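You operate a simulated robot arm through the tools that you are given. There is no shell and no other tool.

You run a simulated two-armed robot. Do the job below in one go: nothing can be reset, and whatever is moved stays where it is left.

## Task
Pick up the gauge from the top of the earth mat with one hand, pass it to the other hand and put it on the small-work patch of the tube bench.

Only the result counts: the job must be done as asked and must still hold three seconds after the hand-in. Knocking over, shifting, dropping, spilling or breaking anything else fails it.

## Robot
Two 7-joint arms with two-finger parallel grippers on one trunk, on a base that moves. Base frame: it is fixed to the floor where the robot stands at the start and does not move with it; the origin is under the middle of the robot, x ahead of it, y to its left, z up; the surface under the hand at the start is at about z = 0.762. Readings come in m, rad, newtons and seconds.
The left shoulder is at the start at [0.07, 0.163, 1.045], the right one opposite. With the tool pointing down near the work surface each hand reaches from about 0.4 to 0.88 m from the robot's upright axis, wherever it stands, measured 20 degrees to its own side. Places, roughly: small-work patch of the tube bench [0.8, 2.8, 0.8]. Payload 3.43 kg a hand.
The TCP of each hand is the grasp point between the finger pads, 0.034 m short of the fingertips. In the tool frame z runs along the fingers and y along their closing line. The gripper opens to 0.128 m. The fingers are 0.024 m wide and 0.012 m thick; the gripper's body (0.048 by 0.13 m) begins 0.096 m behind the TCP.
Orientation is told as [roll, pitch, yaw] about the base's x, y, z axes, in that order, counted from this pose: with the fingers straight down and closing along the base's y, the tool's x points along the base's -x, its y along +y and its z along -z.

## Interface
- The arms move only by the tool nudge_tool. It takes "left_increments", "right_increments" or both (then of equal length, played together; a hand with none holds still); each is a list of rows, each a list of 7 numbers: the gripper command, from -1 (shut) to 1 (fully open), values between in proportion, then the shift along the tool's x, y, z in units of 25 mm (1.0 is 25 mm), then the turn, a rotation vector about the tool's x, y, z in units of 8 degrees (1.0 is 8 degrees). In form: [[grip, dx, dy, dz, wx, wy, wz], ...]. A call has 1 to 20 rows; each row shifts and turns the commanded pose from where the row before left it, along the tool's axes as they then stand. A call with a number of a shift or a turn outside -1 to 1 is refused whole. A row lasts 0.2 s, in which the tool goes at most 0.05 m and 0.15 rad; a call with a longer step from one row to the next is refused whole, and so is a gripper value outside its range. Where a pose cannot be reached the arm comes as near as it can. A force on the tool above 40 N (or 10 N above the force at the start of the call, whichever is more), or a blocked arm, ends the call early, and 0.2 s more pass. Each finger travels about 0.153 m/s and halts on what it meets, pressing with about 39 N; the grip force reading is that of the motor and also rises with nothing between the fingers. The clock runs only during rows and for 0.2 s after the last one: add rows that do not move to give the fingers time. It gives the time, the measured TCP pose, the force on the tool (base axes), the opening and the grip force at its end, in the units of the frame above (readings bear some noise), with the torque about the TCP (base axes, N m) and any sound that the robot's microphone picked up.
- Cameras (640 x 400 px; columns grow to the right, rows downward): "scene" is now at [0.1417, 0.0023, 1.2798]; the picture's right is [0.02, -1.00, 0.00], its down [-0.51, -0.01, -0.86] and it looks along [0.86, 0.02, -0.51] (base axes); focal length 254 px, centre (320, 200). "left" rides on the left gripper at [0.076, 0.011, -0.16] in its tool frame; the picture's right is [-0.15, 0.99, 0.00], its down [-0.88, -0.13, -0.46] and it looks along [-0.45, -0.07, 0.89] (tool axes); focal length 234 px, centre (320, 200). "right" rides on the right gripper at [0.076, -0.011, -0.16] in its tool frame; the picture's right is [0.15, 0.99, 0.00], its down [-0.88, 0.13, -0.46] and it looks along [-0.45, 0.07, 0.89] (tool axes); focal length 234 px, centre (320, 200). There is no depth. A picture from a camera that has moved, and an enlarged one, comes with that camera's place and axes in the base frame and with its lens.
- camera(camera): a new picture of that camera. No time passes.
- move_column(by): slides the trunk up (or, below 0, down) by that many m; the arms and the scene camera ride with it, the base frame stays. It gives what a move gives, with no picture.
- steer(legs): drives the robot by 1 to 6 legs, each [ahead, left, turn to the left] in m, m and rad, along the robot's own axes; the way and the turn of a leg run together, so that a leg with both is an arc; at most 1.5 m and 3.142 rad a leg. The arms and the cameras ride along, it lands a little off, and it stops where it bumps. It gives what a move gives.
- pan_tilt(pan, tilt): turns the head with the scene camera to pan (to the left, within 1.501 rad either way) and tilt (down, from -0.506 to 1.204), counted from straight ahead of the robot. It gives what a move gives.
- close_up(camera, box): a new picture of the part [left, top, right, bottom] of that camera's present view, enlarged. No time passes.
- finish_job(): hands the job in; it is judged then, once.

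Places have to be worked out from the pictures, the camera data and where the tool is seen. Open the grippers and draw the arms clear of the work before you hand the job in, unless the task says otherwise.

The tools are called as name(argument=value, ...) on one line, values as JSON. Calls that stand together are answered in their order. nudge_tool: Moves the arms, as the interface text tells. Its arguments: {"type":"object","properties":{"left_increments":{"type":"array","items":{"type":"array","items":{"type":"number"}}},"right_increments":{"type":"array","items":{"type":"array","items":{"type":"number"}}}},"required":[]} The other tools are called the same way: move_column (by) moves the trunk up or down; steer (legs) drives the base; pan_tilt (pan, tilt) turns the head that bears the scene camera; camera (camera) takes a picture; close_up (camera, box) takes an enlarged picture of a part of a camera's view; finish_job () hands the job in.

At the start:

```text
time: 0.0
left_tcp_pos: [0.6238, 0.3094, 1.0074]
left_ee_rot: [-0.001, -0.001, 0.0]
left_force: [0.2, 0.4, 1.3]
left_moment: [0.04, 0.04, 0.0]
left_opening: 0.1282
left_finger_force: 0.1
right_tcp_pos: [0.5785, -0.1866, 1.0864]
right_ee_rot: [0.0, -0.001, 0.0]
right_force: [0.0, 0.3, 0.4]
right_moment: [0.0, 0.02, 0.0]
right_opening: 0.128
right_finger_force: 0.1
trunk travel left (down, up): [-0.525, 0.415]
robot x, y, heading: [0.0007, -0.0017, -0.0]
head pan, tilt (commanded): [0.019, 0.539]
```

scene: 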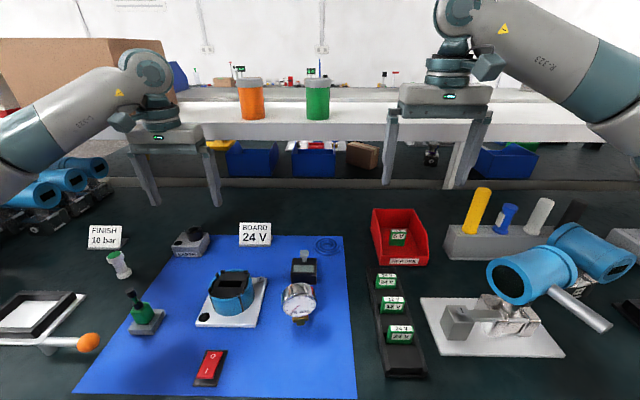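
right: 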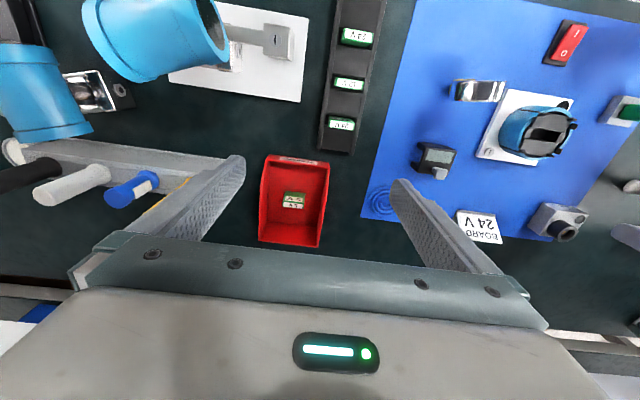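
left: 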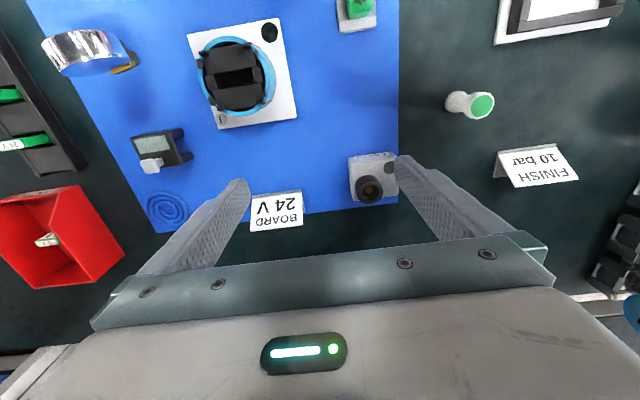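

The start pictures show a gauge with a chrome case at about (299, 300) in the scene view, on the blue mat. I take enlarged views of it before moving anything.

close_up(camera="scene", box=[200, 230, 360, 330])

close_up(camera="right", box=[400, 40, 560, 140])

close_up(camera="left", box=[20, 10, 180, 110])

```text
4.00 times, centred on (280, 280) of scene
camera zoom: at [0.1417, 0.0023, 1.2798], right [0.02, -1.0, 0.0], down [-0.51, -0.01, -0.86], along [0.86, 0.02, -0.51], focal length 1016 px, centre (480, -120)
```

zoom: 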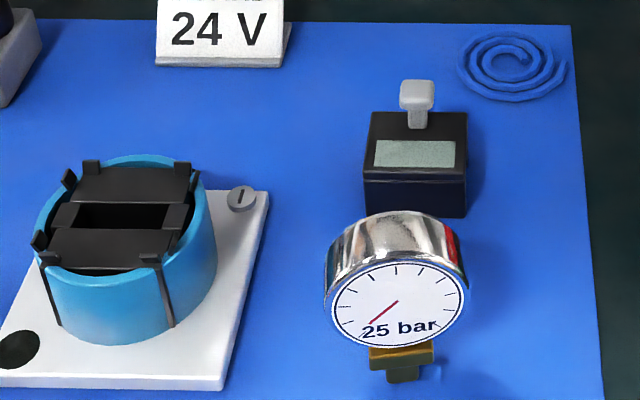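

```text
4.00 times, centred on (480, 90) of right
camera zoom: at [0.5018, -0.1971, 1.2463], right [-0.15, 0.99, 0.0], down [0.88, 0.13, 0.46], along [0.45, 0.07, -0.89], focal length 937 px, centre (-320, 640)
```

zoom: 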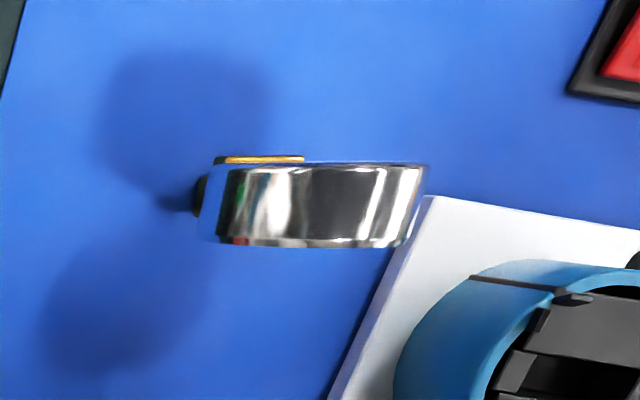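

```text
4.00 times, centred on (100, 60) of left
camera zoom: at [0.547, 0.3204, 1.1663], right [0.15, 0.99, 0.0], down [0.88, -0.13, 0.46], along [0.45, -0.07, -0.89], focal length 937 px, centre (1200, 760)
```

zoom: 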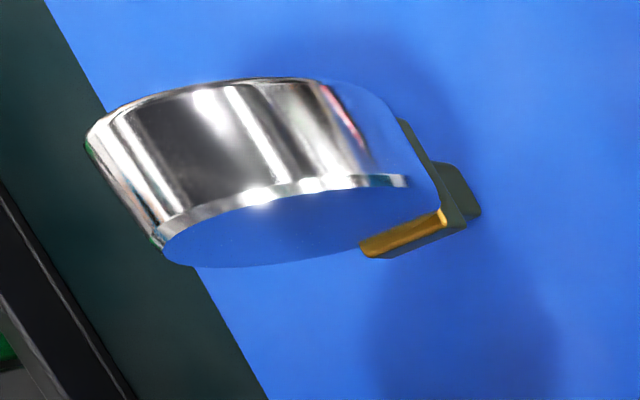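

From both views I put the gauge upright on its brass stem, with the disc centre near (0.48, 0.052, 0.845). It is about 75 mm across and 28 mm thick, and the dial faces me (-x). Next I pan the head left to find the tube bench.

pan_tilt(pan=1.3, tilt=0.35)

camera(camera="scene")

pan_tilt(pan=0.7, tilt=0.4)

camera(camera="scene")

```text
time: 1.4
left_tcp_pos: [0.6241, 0.3099, 1.0065]
left_ee_rot: [0.001, 0.002, 0.0]
left_force: [-0.2, -0.4, 0.3]
left_moment: [0.02, 0.01, 0.03]
left_opening: 0.1281
left_finger_force: 0.1
right_tcp_pos: [0.5779, -0.1859, 1.0869]
right_ee_rot: [-0.001, 0.001, 0.001]
right_force: [0.3, 0.7, -0.6]
right_moment: [-0.01, -0.02, 0.01]
right_opening: 0.128
right_finger_force: 0.0
trunk travel left (down, up): [-0.525, 0.415]
robot x, y, heading: [0.0042, -0.0016, -0.002]
head pan, tilt (commanded): [1.3, 0.351]
```

```text
taken
camera scene: at [0.0766, 0.0903, 1.2972], right [0.96, -0.27, 0.0], down [-0.09, -0.33, -0.94], along [0.25, 0.9, -0.34], focal length 254 px, centre (320, 200)
```

scene: 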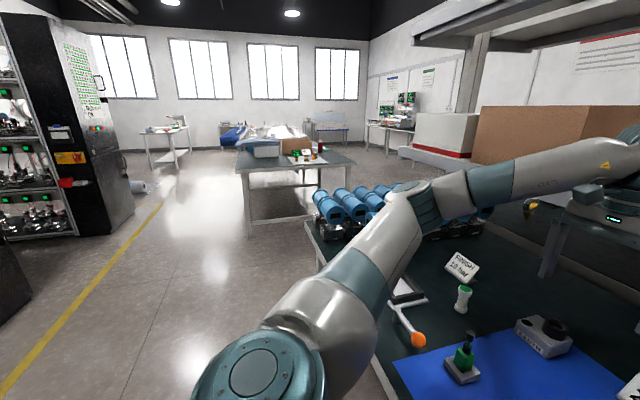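

```text
time: 2.5
left_tcp_pos: [0.6239, 0.3097, 1.0073]
left_ee_rot: [-0.001, -0.001, 0.0]
left_force: [0.1, 0.5, -1.1]
left_moment: [0.02, -0.01, -0.02]
left_opening: 0.1277
left_finger_force: 0.1
right_tcp_pos: [0.5776, -0.1867, 1.0871]
right_ee_rot: [0.0, -0.002, -0.001]
right_force: [-0.2, 0.3, 0.6]
right_moment: [0.0, 0.02, -0.01]
right_opening: 0.1278
right_finger_force: 0.1
trunk travel left (down, up): [-0.525, 0.415]
robot x, y, heading: [0.0004, 0.0008, 0.003]
head pan, tilt (commanded): [0.7, 0.4]
```

```text
taken
camera scene: at [0.1225, 0.0604, 1.2926], right [0.64, -0.76, 0.0], down [-0.3, -0.25, -0.92], along [0.7, 0.59, -0.39], focal length 254 px, centre (320, 200)
```

scene: 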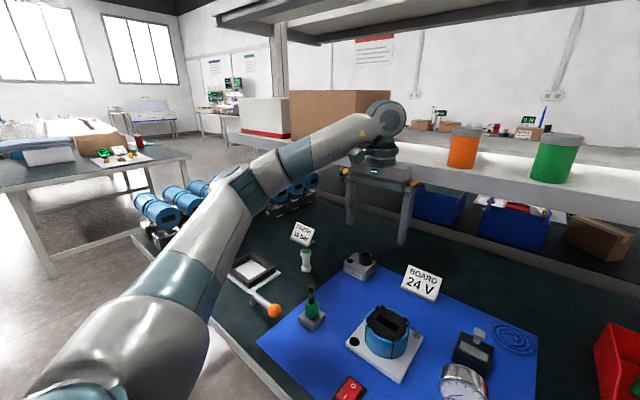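

The table to the left, at about (295, 160) in the first panned view, is probably the tube bench. I zoom in on its patch.

pan_tilt(pan=1.25, tilt=0.2)

camera(camera="scene")

close_up(camera="scene", box=[190, 140, 350, 240])

```text
time: 3.4
left_tcp_pos: [0.6241, 0.3101, 1.0069]
left_ee_rot: [0.0, 0.002, 0.001]
left_force: [0.3, 0.3, 0.0]
left_moment: [0.02, 0.02, 0.04]
left_opening: 0.1283
left_finger_force: 0.0
right_tcp_pos: [0.5774, -0.1855, 1.0871]
right_ee_rot: [0.0, -0.001, 0.0]
right_force: [0.1, 0.3, 0.2]
right_moment: [0.02, 0.02, 0.02]
right_opening: 0.128
right_finger_force: 0.1
trunk travel left (down, up): [-0.525, 0.415]
robot x, y, heading: [-0.0022, 0.0003, 0.003]
head pan, tilt (commanded): [1.25, 0.201]
```

```text
taken
camera scene: at [0.0812, 0.089, 1.3112], right [0.95, -0.32, 0.0], down [-0.06, -0.19, -0.98], along [0.31, 0.93, -0.2], focal length 254 px, centre (320, 200)
```

scene: 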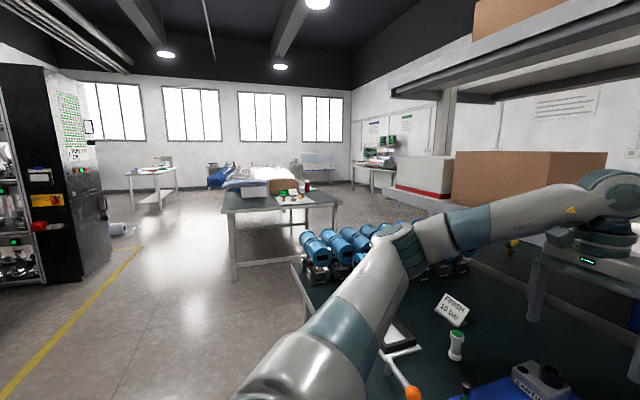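

```text
4.00 times, centred on (270, 190) of scene
camera zoom: at [0.0812, 0.089, 1.3112], right [0.95, -0.32, 0.0], down [-0.06, -0.19, -0.98], along [0.31, 0.93, -0.2], focal length 1016 px, centre (520, 240)
```

zoom: 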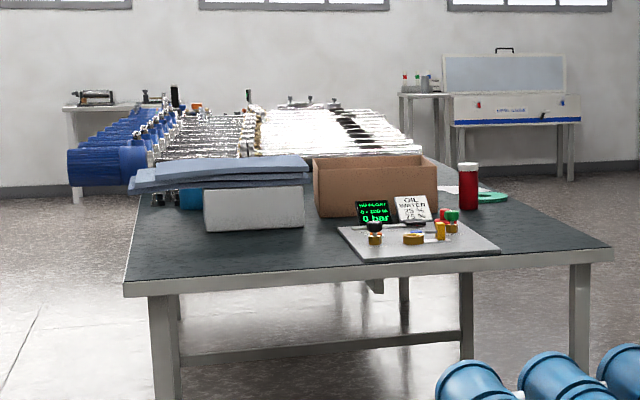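

The tube bench has a grey board with small parts near (0.8, 2.8), which must be the small-work patch. I'll pick with the right hand, tilted so the left hand can later take the other half of the disc. First I turn the right hand 90° so it closes along x, then tilt it 45°, staying high up.

pan_tilt(pan=0.0, tilt=0.65)

nudge_tool(right_increments=[[1, 0, 0, 0, 0, 0, -1], [1, 0, 0, 0, 0, 0, -1], [1, 0, 0, 0, 0, 0, -1], [1, 0, 0, 0, 0, 0, -1], [1, 0, 0, 0, 0, 0, -1], [1, 0, 0, 0, 0, 0, -1], [1, 0, 0, 0, 0, 0, -1], [1, 0, 0, 0, 0, 0, -1], [1, 0, 0, 0, 0, 0, -1], [1, 0, 0, 0, 0, 0, -1], [1, 0, 0, 0, 0, 0, -1], [1, 0, 0, 0, 0, 0, -0.25], [1, 0, 0, 0, 0, -1, 0], [1, 0, 0, 0, 0, -1, 0], [1, 0, 0, 0, 0, -1, 0], [1, 0, 0, 0, 0, -1, 0], [1, 0, 0, 0, 0, -1, 0], [1, 0, 0, 0, 0, -0.6, 0]])

camera(camera="scene")

camera(camera="right")

```text
time: 4.8
left_tcp_pos: [0.623, 0.3098, 1.0069]
left_ee_rot: [-0.002, 0.001, -0.001]
left_force: [-0.3, 0.2, 0.5]
left_moment: [-0.03, 0.01, -0.01]
left_opening: 0.1277
left_finger_force: 0.2
right_tcp_pos: [0.5768, -0.1865, 1.0875]
right_ee_rot: [0.0, 0.0, 0.001]
right_force: [0.4, 0.0, -0.2]
right_moment: [-0.01, 0.0, -0.01]
right_opening: 0.1279
right_finger_force: 0.0
trunk travel left (down, up): [-0.525, 0.415]
robot x, y, heading: [-0.0009, -0.0021, 0.005]
head pan, tilt (commanded): [0.0, 0.649]
```

```text
time: 8.7
left_tcp_pos: [0.6173, 0.2504, 1.0142]
left_ee_rot: [-0.005, -0.016, -0.074]
left_force: [0.4, 0.5, 0.2]
left_moment: [-0.02, 0.07, -0.02]
left_opening: 0.128
left_finger_force: 0.1
right_tcp_pos: [0.3936, -0.1635, 1.1373]
right_ee_rot: [-0.301, -0.735, 1.684]
right_force: [-0.1, 0.6, -0.2]
right_moment: [0.0, 0.03, 0.02]
right_opening: 0.1279
right_finger_force: 0.1
right hand out of reach, approached as far as the arm can: row 8, 9, 10, 11, 12, 18
trunk travel left (down, up): [-0.525, 0.415]
robot x, y, heading: [-0.0157, -0.0199, -0.07]
head pan, tilt (commanded): [0.0, 0.649]
stopped in row 18 (right hand): the arm was blocked; the commanded pose is now the measured one
```

```text
taken
camera scene: at [0.1059, -0.0191, 1.2733], right [-0.07, -1.0, 0.01], down [-0.59, 0.04, -0.81], along [0.8, -0.06, -0.59], focal length 254 px, centre (320, 200)
```

scene: 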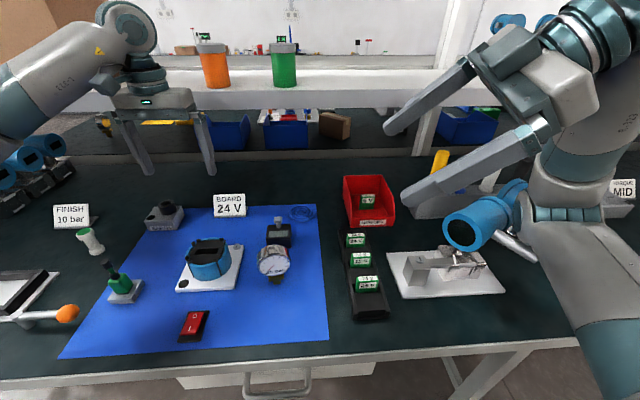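

```text
taken
camera right: at [0.3751, -0.3264, 1.2019], right [-0.95, -0.02, -0.32], down [-0.3, 0.36, 0.88], along [0.1, 0.93, -0.34], focal length 234 px, centre (320, 200)
```

right: 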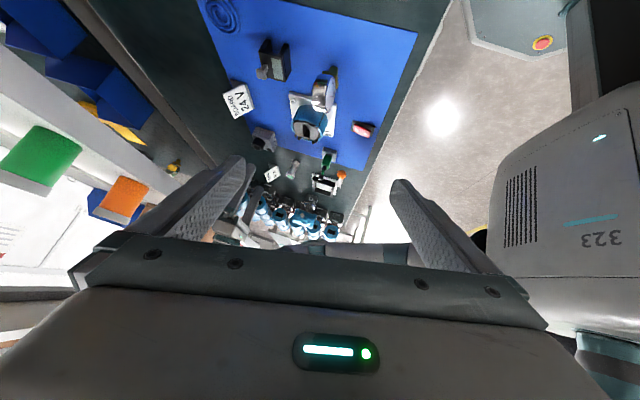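

The right hand could not reach the +90° turn. The arm was blocked and the base was pushed slightly, with heading now -0.07. I inspect the area around the right elbow before undoing this.

close_up(camera="scene", box=[380, 140, 640, 300])

pan_tilt(pan=-0.8, tilt=0.65)

camera(camera="scene")

```text
2.46 times, centred on (510, 220) of scene
camera zoom: at [0.1059, -0.0191, 1.2733], right [-0.07, -1.0, 0.01], down [-0.59, 0.04, -0.81], along [0.8, -0.06, -0.59], focal length 625 px, centre (-148, 151)
```

zoom: 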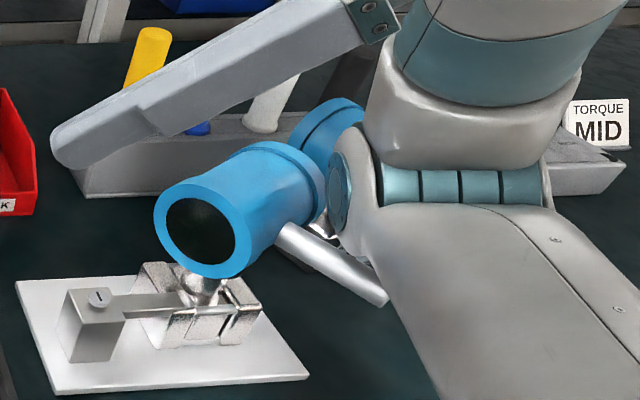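

```text
time: 9.8
left_tcp_pos: [0.6138, 0.2514, 1.0181]
left_ee_rot: [-0.005, -0.02, -0.072]
left_force: [0.1, 0.4, 0.4]
left_moment: [0.0, 0.02, 0.04]
left_opening: 0.1282
left_finger_force: 0.1
right_tcp_pos: [0.3907, -0.1614, 1.1366]
right_ee_rot: [-0.303, -0.735, 1.693]
right_force: [1.0, 0.3, 0.9]
right_moment: [0.01, -0.03, 0.01]
right_opening: 0.1283
right_finger_force: 0.1
trunk travel left (down, up): [-0.525, 0.415]
robot x, y, heading: [-0.0179, -0.0188, -0.065]
head pan, tilt (commanded): [-0.799, 0.649]
```

```text
taken
camera scene: at [0.072, -0.0793, 1.2734], right [-0.76, -0.65, -0.01], down [-0.37, 0.46, -0.81], along [0.53, -0.61, -0.59], focal length 254 px, centre (320, 200)
```

scene: 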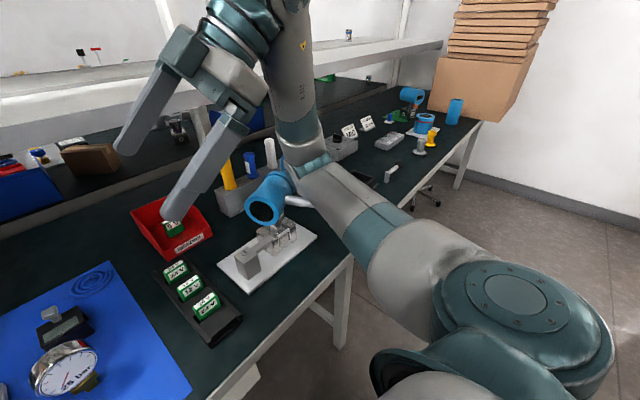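

The right elbow has swung low and is pressing near the blue pipe. I undo the turn straight away along the direct rotation back to the starting orientation.

nudge_tool(right_increments=[[1, 0, 0, 0, 0.2273, 0.4511, 0.8631], [1, 0, 0, 0, 0.2273, 0.4511, 0.8631], [1, 0, 0, 0, 0.2273, 0.4511, 0.8631], [1, 0, 0, 0, 0.2273, 0.4511, 0.8631]])

camera(camera="scene")

```text
time: 10.8
left_tcp_pos: [0.6313, 0.249, 1.0067]
left_ee_rot: [0.004, 0.001, -0.067]
left_force: [0.0, -0.1, -0.8]
left_moment: [-0.03, 0.04, -0.02]
left_opening: 0.128
left_finger_force: 0.2
right_tcp_pos: [0.4136, -0.1644, 1.1185]
right_ee_rot: [0.018, -0.546, 1.023]
right_force: [1.0, -0.1, -0.2]
right_moment: [0.0, 0.03, 0.02]
right_opening: 0.128
right_finger_force: 0.1
trunk travel left (down, up): [-0.525, 0.415]
robot x, y, heading: [-0.0091, -0.0198, -0.063]
head pan, tilt (commanded): [-0.799, 0.649]
```

```text
taken
camera scene: at [0.0966, -0.0873, 1.2697], right [-0.76, -0.65, 0.0], down [-0.39, 0.46, -0.8], along [0.52, -0.61, -0.61], focal length 254 px, centre (320, 200)
```

scene: 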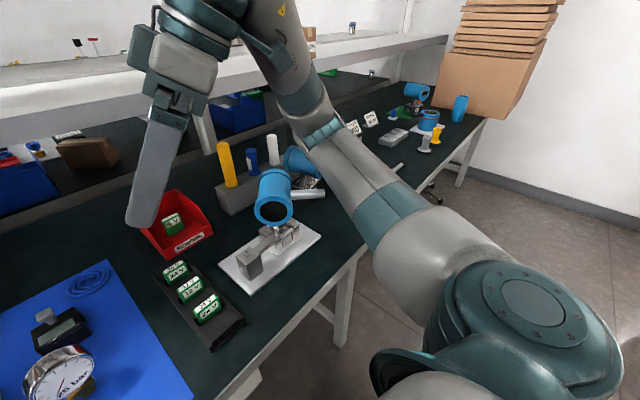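

The base is level again and the elbow is free. I finish rotating back to neutral, then compare the scene with the start picture.

nudge_tool(right_increments=[[1, 0, 0, 0, 0.2273, 0.4511, 0.8631], [1, 0, 0, 0, 0.2273, 0.4511, 0.8631], [1, 0, 0, 0, 0.2273, 0.4511, 0.8631], [1, 0, 0, 0, 0.2273, 0.4511, 0.8631], [1, 0, 0, 0, 0.2273, 0.4511, 0.8631], [1, 0, 0, 0, 0.2273, 0.4511, 0.8631], [1, 0, 0, 0, 0.2273, 0.4511, 0.8631], [1, 0, 0, 0, 0.1, 0.2, 0.3]])

camera(camera="scene")

pan_tilt(pan=0.019, tilt=0.539)

camera(camera="scene")

```text
time: 12.6
left_tcp_pos: [0.6312, 0.2475, 1.0076]
left_ee_rot: [0.001, 0.0, -0.067]
left_force: [0.1, -0.5, 0.1]
left_moment: [0.03, 0.03, 0.02]
left_opening: 0.1279
left_finger_force: 0.1
right_tcp_pos: [0.4124, -0.1643, 1.1188]
right_ee_rot: [0.035, -0.017, 0.124]
right_force: [0.4, -0.2, -0.4]
right_moment: [0.03, -0.02, 0.01]
right_opening: 0.1282
right_finger_force: 0.2
trunk travel left (down, up): [-0.525, 0.415]
robot x, y, heading: [-0.0118, -0.0189, -0.065]
head pan, tilt (commanded): [-0.799, 0.649]
```

```text
taken
camera scene: at [0.0956, -0.0875, 1.2701], right [-0.76, -0.65, 0.0], down [-0.39, 0.46, -0.8], along [0.52, -0.61, -0.6], focal length 254 px, centre (320, 200)
```

scene: 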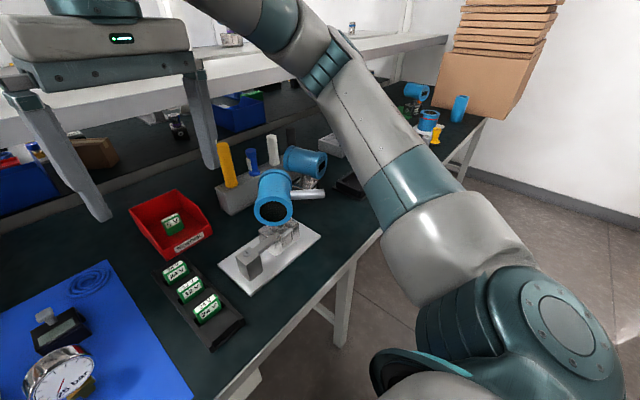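

```text
time: 13.7
left_tcp_pos: [0.631, 0.247, 1.0069]
left_ee_rot: [-0.001, 0.002, -0.067]
left_force: [0.1, -0.4, 0.5]
left_moment: [-0.03, 0.02, 0.01]
left_opening: 0.128
left_finger_force: 0.1
right_tcp_pos: [0.413, -0.1648, 1.1196]
right_ee_rot: [0.037, -0.018, 0.126]
right_force: [0.2, 0.1, -0.5]
right_moment: [0.0, -0.01, 0.02]
right_opening: 0.1278
right_finger_force: 0.0
trunk travel left (down, up): [-0.525, 0.415]
robot x, y, heading: [-0.0117, -0.0211, -0.067]
head pan, tilt (commanded): [0.019, 0.539]
```

```text
taken
camera scene: at [0.1293, -0.0257, 1.2798], right [-0.05, -1.0, 0.0], down [-0.51, 0.02, -0.86], along [0.86, -0.04, -0.51], focal length 254 px, centre (320, 200)
```

scene: 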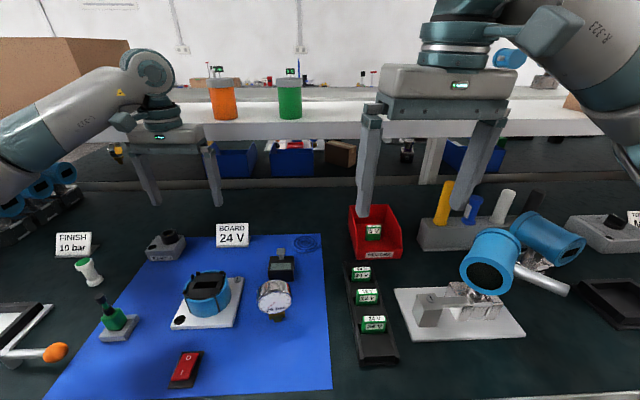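

Most objects look unchanged, but I want to check whether the elbow shifted the pipe or lever on the vise. I drive back to the start pose so the scene view can be compared directly with the first one.

steer(legs=[[0.011, 0.021, 0.067]])

camera(camera="scene")

close_up(camera="scene", box=[400, 200, 640, 360])

```text
time: 14.6
left_tcp_pos: [0.6235, 0.3096, 1.0067]
left_ee_rot: [0.0, 0.001, 0.001]
left_force: [0.1, 0.2, -0.2]
left_moment: [0.03, -0.01, 0.0]
left_opening: 0.128
left_finger_force: 0.0
right_tcp_pos: [0.4332, -0.1169, 1.1204]
right_ee_rot: [0.038, -0.017, 0.194]
right_force: [0.0, -0.7, 0.4]
right_moment: [-0.03, -0.02, 0.0]
right_opening: 0.1279
right_finger_force: 0.1
trunk travel left (down, up): [-0.525, 0.415]
robot x, y, heading: [-0.002, 0.0032, -0.001]
head pan, tilt (commanded): [0.019, 0.539]
```

```text
taken
camera scene: at [0.1409, 0.0036, 1.2799], right [0.02, -1.0, 0.0], down [-0.51, -0.01, -0.86], along [0.86, 0.02, -0.51], focal length 254 px, centre (320, 200)
```

scene: 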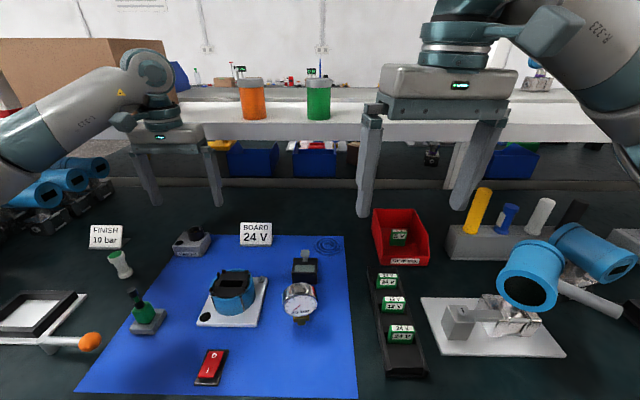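

```text
2.50 times, centred on (520, 280) of scene
camera zoom: at [0.1409, 0.0036, 1.2799], right [0.02, -1.0, 0.0], down [-0.51, -0.01, -0.86], along [0.86, 0.02, -0.51], focal length 635 px, centre (-180, 0)
```

zoom: 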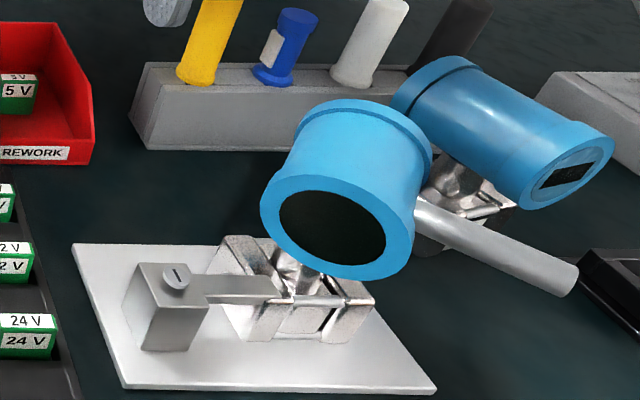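

Compared with the first picture, the near blue housing on the vise now seems to point in a different direction and the silver rod has moved. I zoom in to see how it is mounted and whether I can put it back.

close_up(camera="scene", box=[480, 220, 640, 320])

camera(camera="right")

pan_tilt(pan=-0.8, tilt=0.65)

close_up(camera="scene", box=[220, 120, 380, 220])

camera(camera="scene")

```text
4.00 times, centred on (560, 270) of scene
camera zoom: at [0.1409, 0.0036, 1.2799], right [0.02, -1.0, 0.0], down [-0.51, -0.01, -0.86], along [0.86, 0.02, -0.51], focal length 1016 px, centre (-640, -80)
```

zoom: 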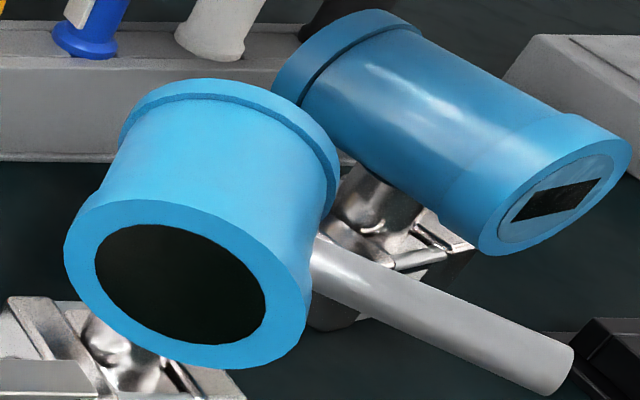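

```text
taken
camera right: at [0.3594, -0.1479, 1.2771], right [-0.33, 0.94, 0.03], down [0.83, 0.28, 0.48], along [0.44, 0.19, -0.88], focal length 234 px, centre (320, 200)
```

right: 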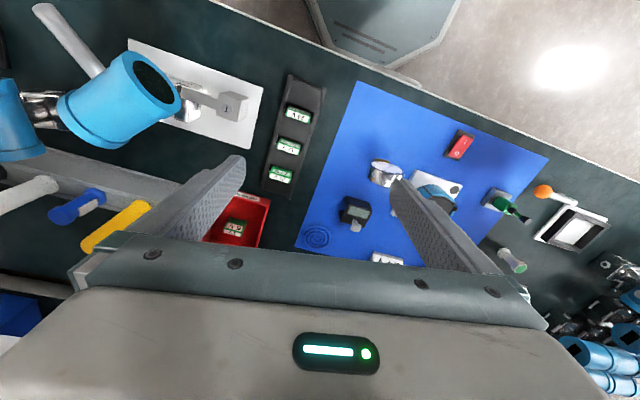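

```text
time: 15.7
left_tcp_pos: [0.6224, 0.3108, 1.0062]
left_ee_rot: [0.002, 0.001, 0.001]
left_force: [-0.8, -0.7, -0.2]
left_moment: [0.01, 0.01, -0.02]
left_opening: 0.128
left_finger_force: 0.1
right_tcp_pos: [0.433, -0.1168, 1.12]
right_ee_rot: [0.034, -0.017, 0.193]
right_force: [-0.3, -0.5, 0.2]
right_moment: [-0.02, 0.0, 0.0]
right_opening: 0.1282
right_finger_force: 0.0
trunk travel left (down, up): [-0.525, 0.415]
robot x, y, heading: [0.0005, -0.0015, 0.001]
head pan, tilt (commanded): [-0.799, 0.649]
```

```text
4.00 times, centred on (300, 170) of scene
camera zoom: at [0.1116, -0.0599, 1.2701], right [-0.72, -0.7, 0.0], down [-0.42, 0.43, -0.8], along [0.56, -0.57, -0.6], focal length 1016 px, centre (400, 320)
```

zoom: 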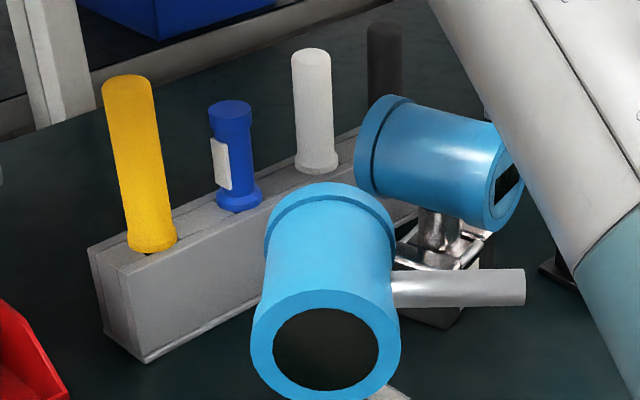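

```text
taken
camera scene: at [0.1116, -0.0599, 1.2701], right [-0.72, -0.7, 0.0], down [-0.42, 0.43, -0.8], along [0.56, -0.57, -0.6], focal length 254 px, centre (320, 200)
```

scene: 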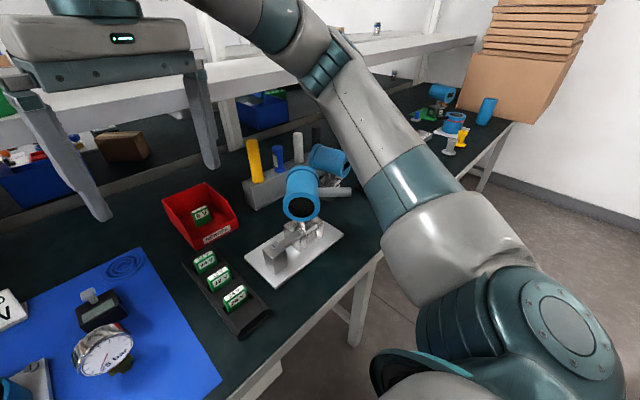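

The near blue transmitter head has swivelled by about 20–25° about its neck, and its base plate has not moved. I put the right hand back at its start pose so the right camera can be compared with its first picture.

nudge_tool(right_increments=[[1, 0, 0, 0, 0.129, 0.061, 0.69], [1, 0, 0, 0, 0.129, 0.061, 0.69], [1, -0.967, -0.467, 0.227, 0, 0, 0], [1, -0.967, -0.467, 0.227, 0, 0, 0], [1, -0.967, -0.467, 0.227, 0, 0, 0], [1, -0.967, -0.467, 0.227, 0, 0, 0], [1, -0.967, -0.467, 0.227, 0, 0, 0], [1, -0.967, -0.467, 0.227, 0, 0, 0], [1, 0, 0, 0, 0, 0, 0]])

camera(camera="right")

pan_tilt(pan=0.019, tilt=0.539)

camera(camera="scene")

```text
time: 17.7
left_tcp_pos: [0.6232, 0.3099, 1.0076]
left_ee_rot: [0.003, 0.0, 0.0]
left_force: [-0.3, -0.1, -0.4]
left_moment: [-0.01, -0.01, -0.01]
left_opening: 0.1283
left_finger_force: 0.1
right_tcp_pos: [0.579, -0.1862, 1.0851]
right_ee_rot: [0.0, 0.003, 0.0]
right_force: [0.7, 0.5, -0.9]
right_moment: [-0.01, 0.0, 0.0]
right_opening: 0.1283
right_finger_force: 0.1
trunk travel left (down, up): [-0.525, 0.415]
robot x, y, heading: [0.0004, -0.0002, -0.001]
head pan, tilt (commanded): [-0.799, 0.649]
```

```text
taken
camera right: at [0.5036, -0.1973, 1.2442], right [-0.15, 0.99, 0.0], down [0.88, 0.13, 0.45], along [0.45, 0.07, -0.89], focal length 234 px, centre (320, 200)
```

right: 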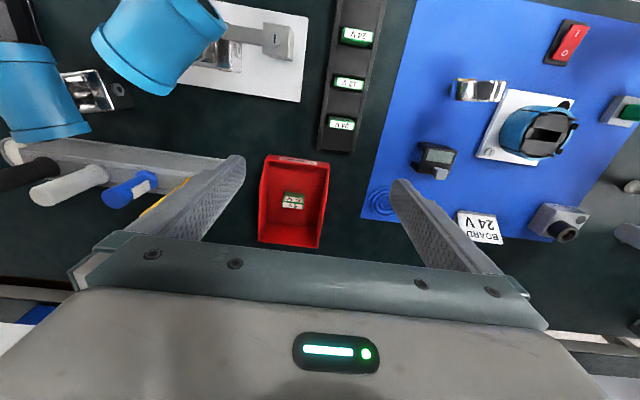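

```text
time: 18.9
left_tcp_pos: [0.6228, 0.3124, 1.0076]
left_ee_rot: [0.003, 0.002, 0.0]
left_force: [0.1, -0.2, 0.8]
left_moment: [0.0, 0.0, 0.01]
left_opening: 0.1279
left_finger_force: 0.1
right_tcp_pos: [0.5787, -0.1865, 1.0843]
right_ee_rot: [0.003, 0.004, 0.002]
right_force: [0.0, -0.2, 0.0]
right_moment: [-0.01, -0.01, 0.0]
right_opening: 0.1277
right_finger_force: 0.2
trunk travel left (down, up): [-0.525, 0.415]
robot x, y, heading: [-0.0054, 0.0029, 0.002]
head pan, tilt (commanded): [0.019, 0.539]
```

```text
taken
camera scene: at [0.141, 0.0038, 1.2798], right [0.02, -1.0, 0.0], down [-0.51, -0.01, -0.86], along [0.86, 0.02, -0.51], focal length 254 px, centre (320, 200)
```

scene: 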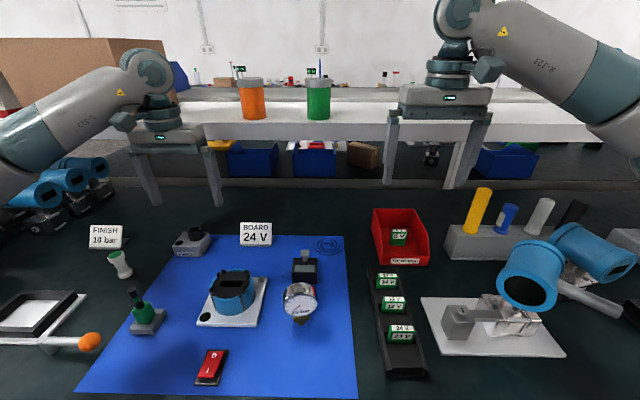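

Both views confirm the transmitter head and its rod need about 25° of clockwise turn (seen from above) to be back where they were. I close the right hand and carry it high over the rod to look down on it.

nudge_tool(right_increments=[[-1, 0.15, -1, 0, 0, 0, 0], [-1, 0.15, -1, 0, 0, 0, 0], [-1, 0.15, -1, 0, 0, 0, 0], [-1, 0.15, -1, 0, 0, 0, 0], [-1, 0.15, -1, 0, 0, 0, 0], [-1, 0.15, -1, 0, 0, 0, 0], [-1, 0.15, -1, 0, 0, 0, 0], [-1, 0.15, -1, 0, 0, 0, 0], [-1, 0.15, -1, 0, 0, 0, 0], [-1, 0.15, -1, 0, 0, 0, 0], [-1, 0.15, -1, 0, 0, 0, 0], [-1, 0.15, -1, 0, 0, 0, 0]])

camera(camera="right")

camera(camera="scene")

```text
time: 21.5
left_tcp_pos: [0.6224, 0.3093, 1.0073]
left_ee_rot: [0.002, 0.0, 0.003]
left_force: [0.4, 0.2, 0.4]
left_moment: [0.01, 0.02, 0.04]
left_opening: 0.128
left_finger_force: 0.0
right_tcp_pos: [0.5319, -0.4866, 1.0844]
right_ee_rot: [0.003, 0.004, 0.002]
right_force: [-0.3, -0.2, -0.5]
right_moment: [0.0, -0.01, 0.0]
right_opening: 0.0001
right_finger_force: 32.9
trunk travel left (down, up): [-0.525, 0.415]
robot x, y, heading: [-0.0031, 0.0015, 0.005]
head pan, tilt (commanded): [0.019, 0.539]
```

```text
taken
camera right: at [0.4576, -0.4985, 1.2438], right [-0.15, 0.99, 0.0], down [0.88, 0.13, 0.45], along [0.45, 0.07, -0.89], focal length 234 px, centre (320, 200)
```

right: 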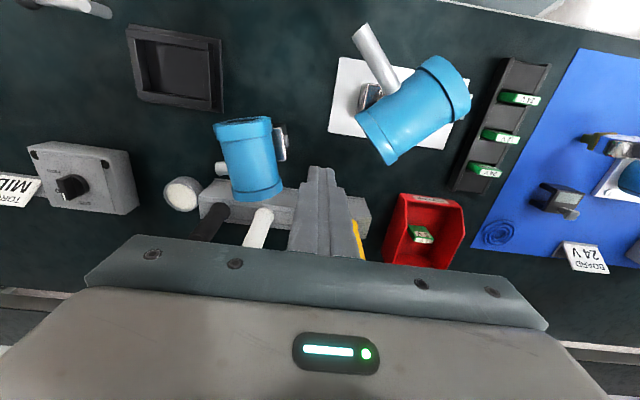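

```text
taken
camera scene: at [0.1404, 0.0031, 1.2799], right [0.02, -1.0, 0.0], down [-0.51, -0.01, -0.86], along [0.86, 0.02, -0.51], focal length 254 px, centre (320, 200)
```

scene: 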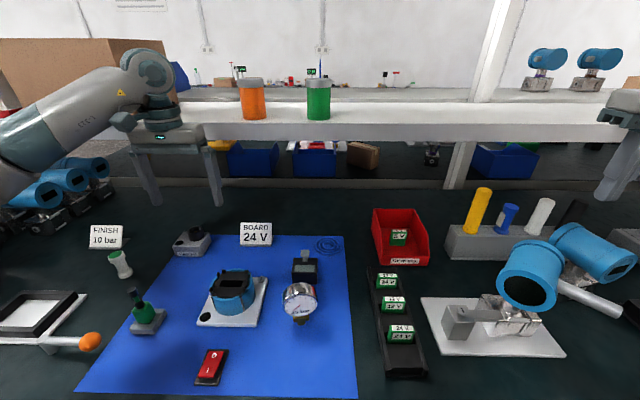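

Combining both cameras, the rod tip is near (0.394, -0.454, 0.91) and the head pivots about (0.47, -0.37). I lower the closed fingers on the far side of the rod, clear of it, so I can push it back gently.

nudge_tool(right_increments=[[-1, 0.86, 0.12, 0, 0, 0, 0], [-1, 0.86, 0.12, 0, 0, 0, 0], [-1, 0.86, 0.12, 0, 0, 0, 0], [-1, 0.86, 0.12, 0, 0, 0, 0], [-1, 0, 0, 1, 0, 0, 0], [-1, 0, 0, 1, 0, 0, 0], [-1, 0, 0, 1, 0, 0, 0], [-1, 0, 0, 0.5, 0, 0, 0], [-1, 0, 0, 0, 0, 0, 0]])

camera(camera="right")

close_up(camera="scene", box=[440, 200, 640, 325])

```text
time: 23.5
left_tcp_pos: [0.623, 0.3098, 1.007]
left_ee_rot: [0.001, -0.001, 0.001]
left_force: [-0.2, -0.4, -0.7]
left_moment: [0.0, 0.03, -0.04]
left_opening: 0.1281
left_finger_force: 0.0
right_tcp_pos: [0.4454, -0.4748, 0.9972]
right_ee_rot: [0.002, 0.004, 0.001]
right_force: [0.2, 0.4, -0.7]
right_moment: [0.03, -0.06, -0.03]
right_opening: 0.0001
right_finger_force: 32.8
trunk travel left (down, up): [-0.525, 0.415]
robot x, y, heading: [-0.0015, 0.0033, -0.004]
head pan, tilt (commanded): [0.019, 0.539]
```

```text
taken
camera right: at [0.3711, -0.4861, 1.1567], right [-0.15, 0.99, 0.0], down [0.88, 0.13, 0.45], along [0.45, 0.07, -0.89], focal length 234 px, centre (320, 200)
```

right: 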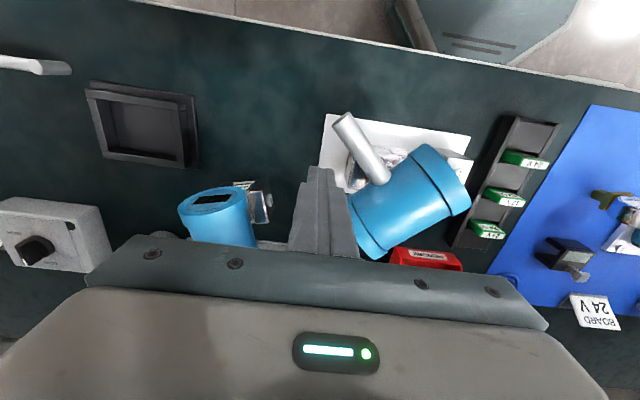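

```text
3.20 times, centred on (540, 262) of scene
camera zoom: at [0.1409, 0.0038, 1.2799], right [0.02, -1.0, 0.0], down [-0.51, -0.01, -0.86], along [0.86, 0.02, -0.51], focal length 813 px, centre (-384, 0)
```

zoom: 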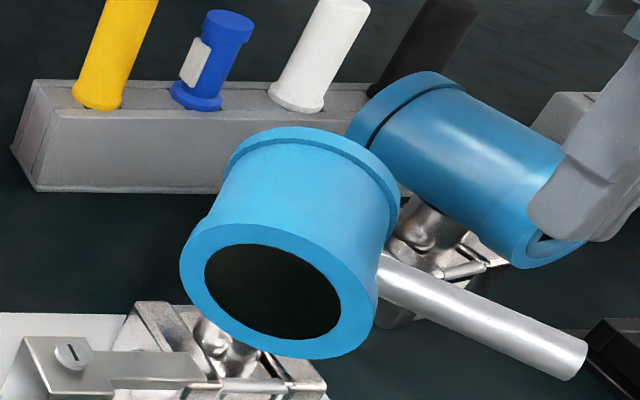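

Updated estimate: rod tip (0.40, -0.46, 0.93), pivot (0.472, -0.366), and about -28° to restore. I lower beside the rod and begin a slow push, watching the force.

nudge_tool(right_increments=[[-1, 0, 0, 0.9, 0, 0, 0], [-1, 0, 0, 0.9, 0, 0, 0], [-1, 0, 0, 0.9, 0, 0, 0], [-1, 0, 0, 0, 0, 0, 0], [-1, 0.3, 0.24, 0, 0, 0, 0], [-1, 0.3, 0.24, 0, 0, 0, 0], [-1, 0.3, 0.24, 0, 0, 0, 0], [-1, 0.2, 0.16, 0, 0, 0, 0], [-1, 0, 0, 0, 0, 0, 0]])

camera(camera="right")

close_up(camera="scene", box=[440, 225, 640, 350])

```text
time: 25.5
left_tcp_pos: [0.6236, 0.3092, 1.0066]
left_ee_rot: [0.002, 0.0, 0.0]
left_force: [-0.4, -0.9, 0.2]
left_moment: [-0.01, 0.01, 0.02]
left_opening: 0.128
left_finger_force: 0.1
right_tcp_pos: [0.4188, -0.4514, 0.9295]
right_ee_rot: [0.002, 0.003, 0.001]
right_force: [2.2, -0.9, 0.0]
right_moment: [-0.02, -0.01, -0.03]
right_opening: 0.0
right_finger_force: 32.9
trunk travel left (down, up): [-0.525, 0.415]
robot x, y, heading: [0.0005, 0.0038, -0.002]
head pan, tilt (commanded): [0.019, 0.539]
```

```text
taken
camera right: at [0.3441, -0.4637, 1.0894], right [-0.15, 0.99, 0.0], down [0.88, 0.13, 0.45], along [0.45, 0.07, -0.89], focal length 234 px, centre (320, 200)
```

right: 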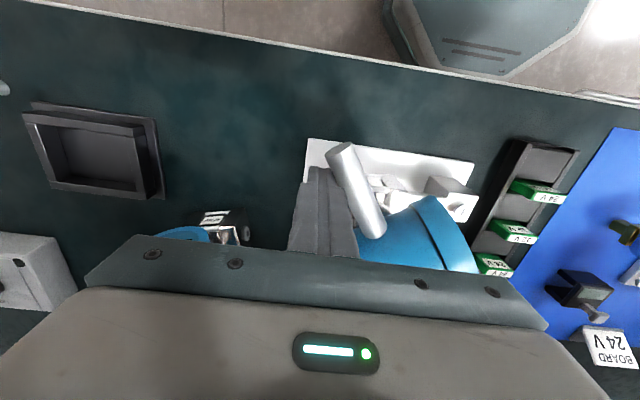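

```text
3.20 times, centred on (540, 288) of scene
camera zoom: at [0.1411, 0.0037, 1.2798], right [0.02, -1.0, 0.0], down [-0.51, -0.01, -0.86], along [0.86, 0.02, -0.51], focal length 813 px, centre (-384, -80)
```

zoom: 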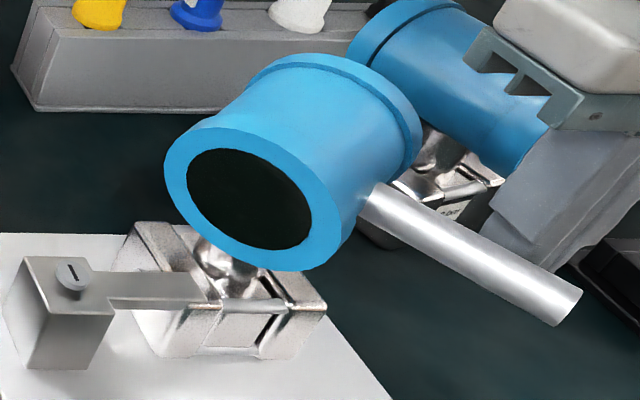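

The head turns freely at about 2 N and its base stays still. It has come back roughly 12°, so I keep pushing slowly.

nudge_tool(right_increments=[[-1, 0.22, 0.18, 0, 0, 0, 0], [-1, 0.22, 0.18, 0, 0, 0, 0], [-1, 0.2, 0.18, 0, 0, 0, 0], [-1, 0, 0, 0, 0, 0, 0]])

camera(camera="scene")

close_up(camera="scene", box=[440, 225, 640, 350])

```text
time: 26.5
left_tcp_pos: [0.6226, 0.3094, 1.0076]
left_ee_rot: [0.001, -0.001, 0.0]
left_force: [0.0, 0.1, 0.0]
left_moment: [0.01, 0.0, -0.02]
left_opening: 0.1277
left_finger_force: 0.0
right_tcp_pos: [0.4025, -0.438, 0.9293]
right_ee_rot: [0.002, 0.004, 0.003]
right_force: [0.8, -0.8, -1.3]
right_moment: [-0.01, -0.03, 0.0]
right_opening: 0.0003
right_finger_force: 32.7
trunk travel left (down, up): [-0.525, 0.415]
robot x, y, heading: [-0.0004, -0.001, -0.001]
head pan, tilt (commanded): [0.019, 0.539]
```

```text
taken
camera scene: at [0.141, 0.0036, 1.2798], right [0.02, -1.0, 0.0], down [-0.51, -0.01, -0.86], along [0.86, 0.02, -0.51], focal length 254 px, centre (320, 200)
```

scene: 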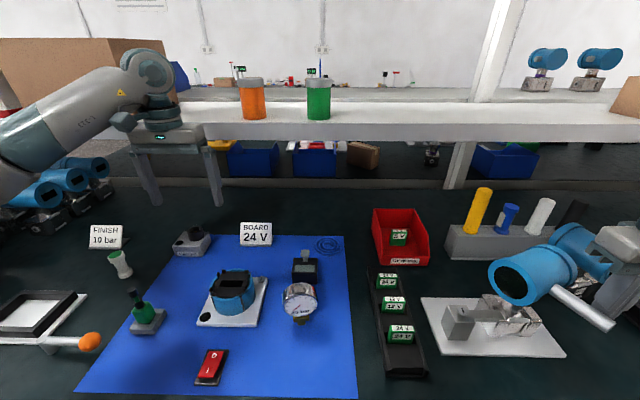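

```text
3.20 times, centred on (540, 288) of scene
camera zoom: at [0.141, 0.0036, 1.2798], right [0.02, -1.0, 0.0], down [-0.51, -0.01, -0.86], along [0.86, 0.02, -0.51], focal length 813 px, centre (-384, -80)
```

zoom: 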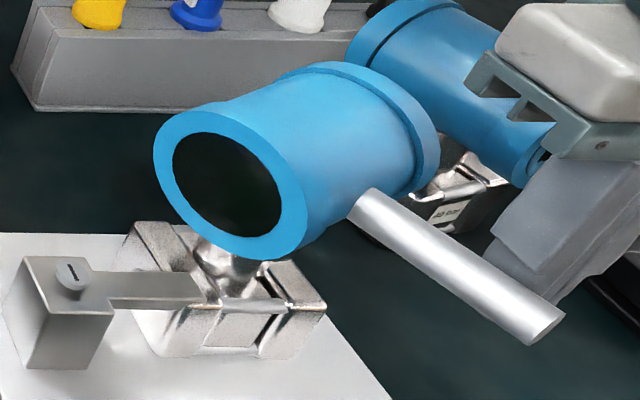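

The rod end at about (611, 329) and the opening at about (511, 283) now match the first picture closely. I back off sideways, rise, and return to the right hand's start pose for the same-view check.

nudge_tool(right_increments=[[-1, -0.8, -0.8, 0, 0, 0, 0], [-1, 0, 0, 0, 0, 0, 0], [-1, 0, 0, -1, 0, 0, 0], [-1, 0, 0, -1, 0, 0, 0], [-1, 0, 0, -1, 0, 0, 0], [-1, 0, 0, -1, 0, 0, 0], [-1, 0, 0, -1, 0, 0, 0], [-1, 0, 0, -1, 0, 0, 0], [-1, 0, 0, -0.2, 0, 0, 0]])

nudge_tool(right_increments=[[0, -0.58, 1, 0, 0, 0, 0], [0.5, -0.58, 1, 0, 0, 0, 0], [1, -0.58, 1, 0, 0, 0, 0], [1, -0.58, 1, 0, 0, 0, 0], [1, -0.58, 1, 0, 0, 0, 0], [1, -0.58, 1, 0, 0, 0, 0], [1, -0.58, 1, 0, 0, 0, 0], [1, -0.58, 1, 0, 0, 0, 0], [1, -0.58, 1, 0, 0, 0, 0], [1, -0.58, 1, 0, 0, 0, 0], [1, -0.5, 0.8, 0, 0, 0, 0], [1, 0, 0, 0, 0, 0, 0]])

camera(camera="right")

camera(camera="scene")

```text
time: 28.5
left_tcp_pos: [0.6226, 0.3094, 1.0077]
left_ee_rot: [0.002, 0.0, 0.0]
left_force: [0.7, -0.4, 0.7]
left_moment: [-0.01, 0.0, 0.03]
left_opening: 0.1278
left_finger_force: 0.1
right_tcp_pos: [0.4229, -0.4602, 1.085]
right_ee_rot: [0.001, 0.003, 0.001]
right_force: [-0.3, 0.0, -0.2]
right_moment: [0.0, 0.02, 0.04]
right_opening: 0.0001
right_finger_force: 33.0
trunk travel left (down, up): [-0.525, 0.415]
robot x, y, heading: [-0.0019, 0.0017, -0.0]
head pan, tilt (commanded): [0.019, 0.539]
```

```text
time: 31.1
left_tcp_pos: [0.6231, 0.3096, 1.0073]
left_ee_rot: [0.0, -0.001, 0.0]
left_force: [0.1, 0.4, 0.7]
left_moment: [0.03, 0.02, 0.0]
left_opening: 0.1281
left_finger_force: 0.1
right_tcp_pos: [0.5807, -0.1891, 1.0836]
right_ee_rot: [0.002, 0.003, 0.0]
right_force: [0.0, -0.2, -0.4]
right_moment: [-0.01, -0.02, 0.03]
right_opening: 0.1282
right_finger_force: 0.1
trunk travel left (down, up): [-0.525, 0.415]
robot x, y, heading: [-0.0004, -0.0022, 0.006]
head pan, tilt (commanded): [0.019, 0.539]
```

```text
taken
camera right: at [0.505, -0.1995, 1.2439], right [-0.15, 0.99, 0.0], down [0.88, 0.13, 0.45], along [0.45, 0.07, -0.89], focal length 234 px, centre (320, 200)
```

right: 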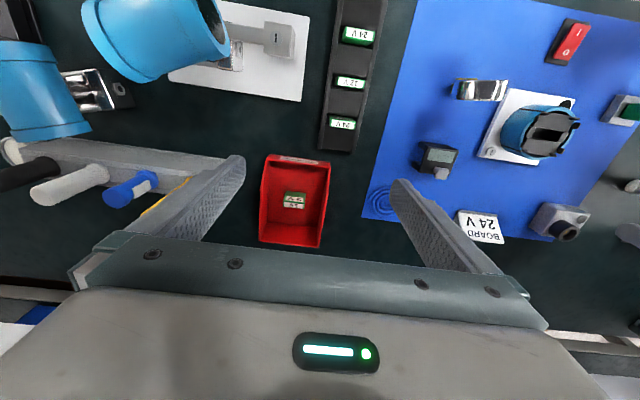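

```text
taken
camera scene: at [0.1405, 0.0032, 1.2799], right [0.02, -1.0, 0.0], down [-0.51, -0.01, -0.86], along [0.86, 0.02, -0.51], focal length 254 px, centre (320, 200)
```

scene: 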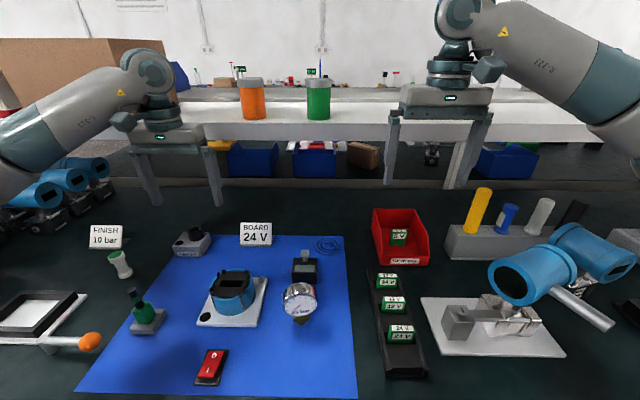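

The right view now matches its first picture, so the transmitter is back as found. Next I reverse 0.2 m to give the arms and elbows room, then look at the gauge again.

steer(legs=[[-0.2, 0, 0]])

pan_tilt(pan=-0.05, tilt=0.6)

camera(camera="scene")

camera(camera="right")

camera(camera="left")

```text
time: 32.7
left_tcp_pos: [0.4214, 0.31, 1.0074]
left_ee_rot: [0.003, 0.0, 0.0]
left_force: [-0.3, -0.1, -0.1]
left_moment: [-0.04, -0.01, -0.01]
left_opening: 0.1278
left_finger_force: 0.1
right_tcp_pos: [0.3781, -0.1867, 1.0846]
right_ee_rot: [0.001, 0.004, 0.003]
right_force: [-1.2, 0.0, 0.0]
right_moment: [0.06, -0.02, 0.02]
right_opening: 0.1281
right_finger_force: 0.1
trunk travel left (down, up): [-0.525, 0.415]
robot x, y, heading: [-0.1998, 0.0011, 0.008]
head pan, tilt (commanded): [0.019, 0.539]
```

```text
time: 33.3
left_tcp_pos: [0.4225, 0.3109, 1.0064]
left_ee_rot: [0.001, 0.0, 0.0]
left_force: [-0.3, 0.7, -0.6]
left_moment: [0.01, 0.02, -0.02]
left_opening: 0.1281
left_finger_force: 0.0
right_tcp_pos: [0.3804, -0.187, 1.0838]
right_ee_rot: [0.002, 0.004, 0.002]
right_force: [0.1, 1.0, -0.5]
right_moment: [-0.01, 0.01, 0.01]
right_opening: 0.1282
right_finger_force: 0.2
trunk travel left (down, up): [-0.525, 0.415]
robot x, y, heading: [-0.2022, 0.0028, -0.004]
head pan, tilt (commanded): [-0.051, 0.6]
```

```text
taken
camera scene: at [-0.0618, -0.0025, 1.2745], right [-0.05, -1.0, 0.0], down [-0.56, 0.03, -0.83], along [0.82, -0.04, -0.56], focal length 254 px, centre (320, 200)
```

scene: 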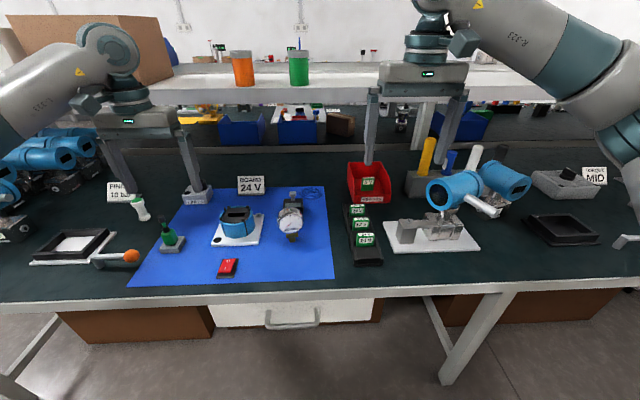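

```text
taken
camera right: at [0.3044, -0.1989, 1.2439], right [-0.15, 0.99, 0.0], down [0.88, 0.13, 0.45], along [0.45, 0.07, -0.89], focal length 234 px, centre (320, 200)
```

right: 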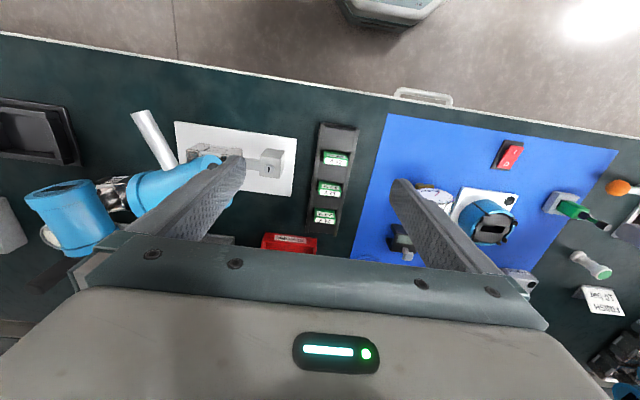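

```text
taken
camera left: at [0.3453, 0.3205, 1.1666], right [0.15, 0.99, 0.0], down [0.88, -0.13, 0.46], along [0.45, -0.07, -0.89], focal length 234 px, centre (320, 200)
```

left: 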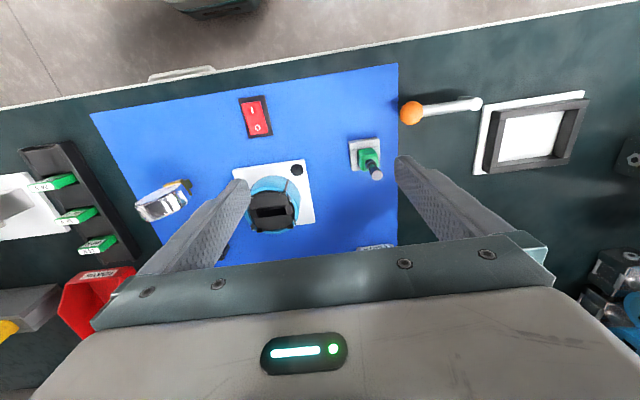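

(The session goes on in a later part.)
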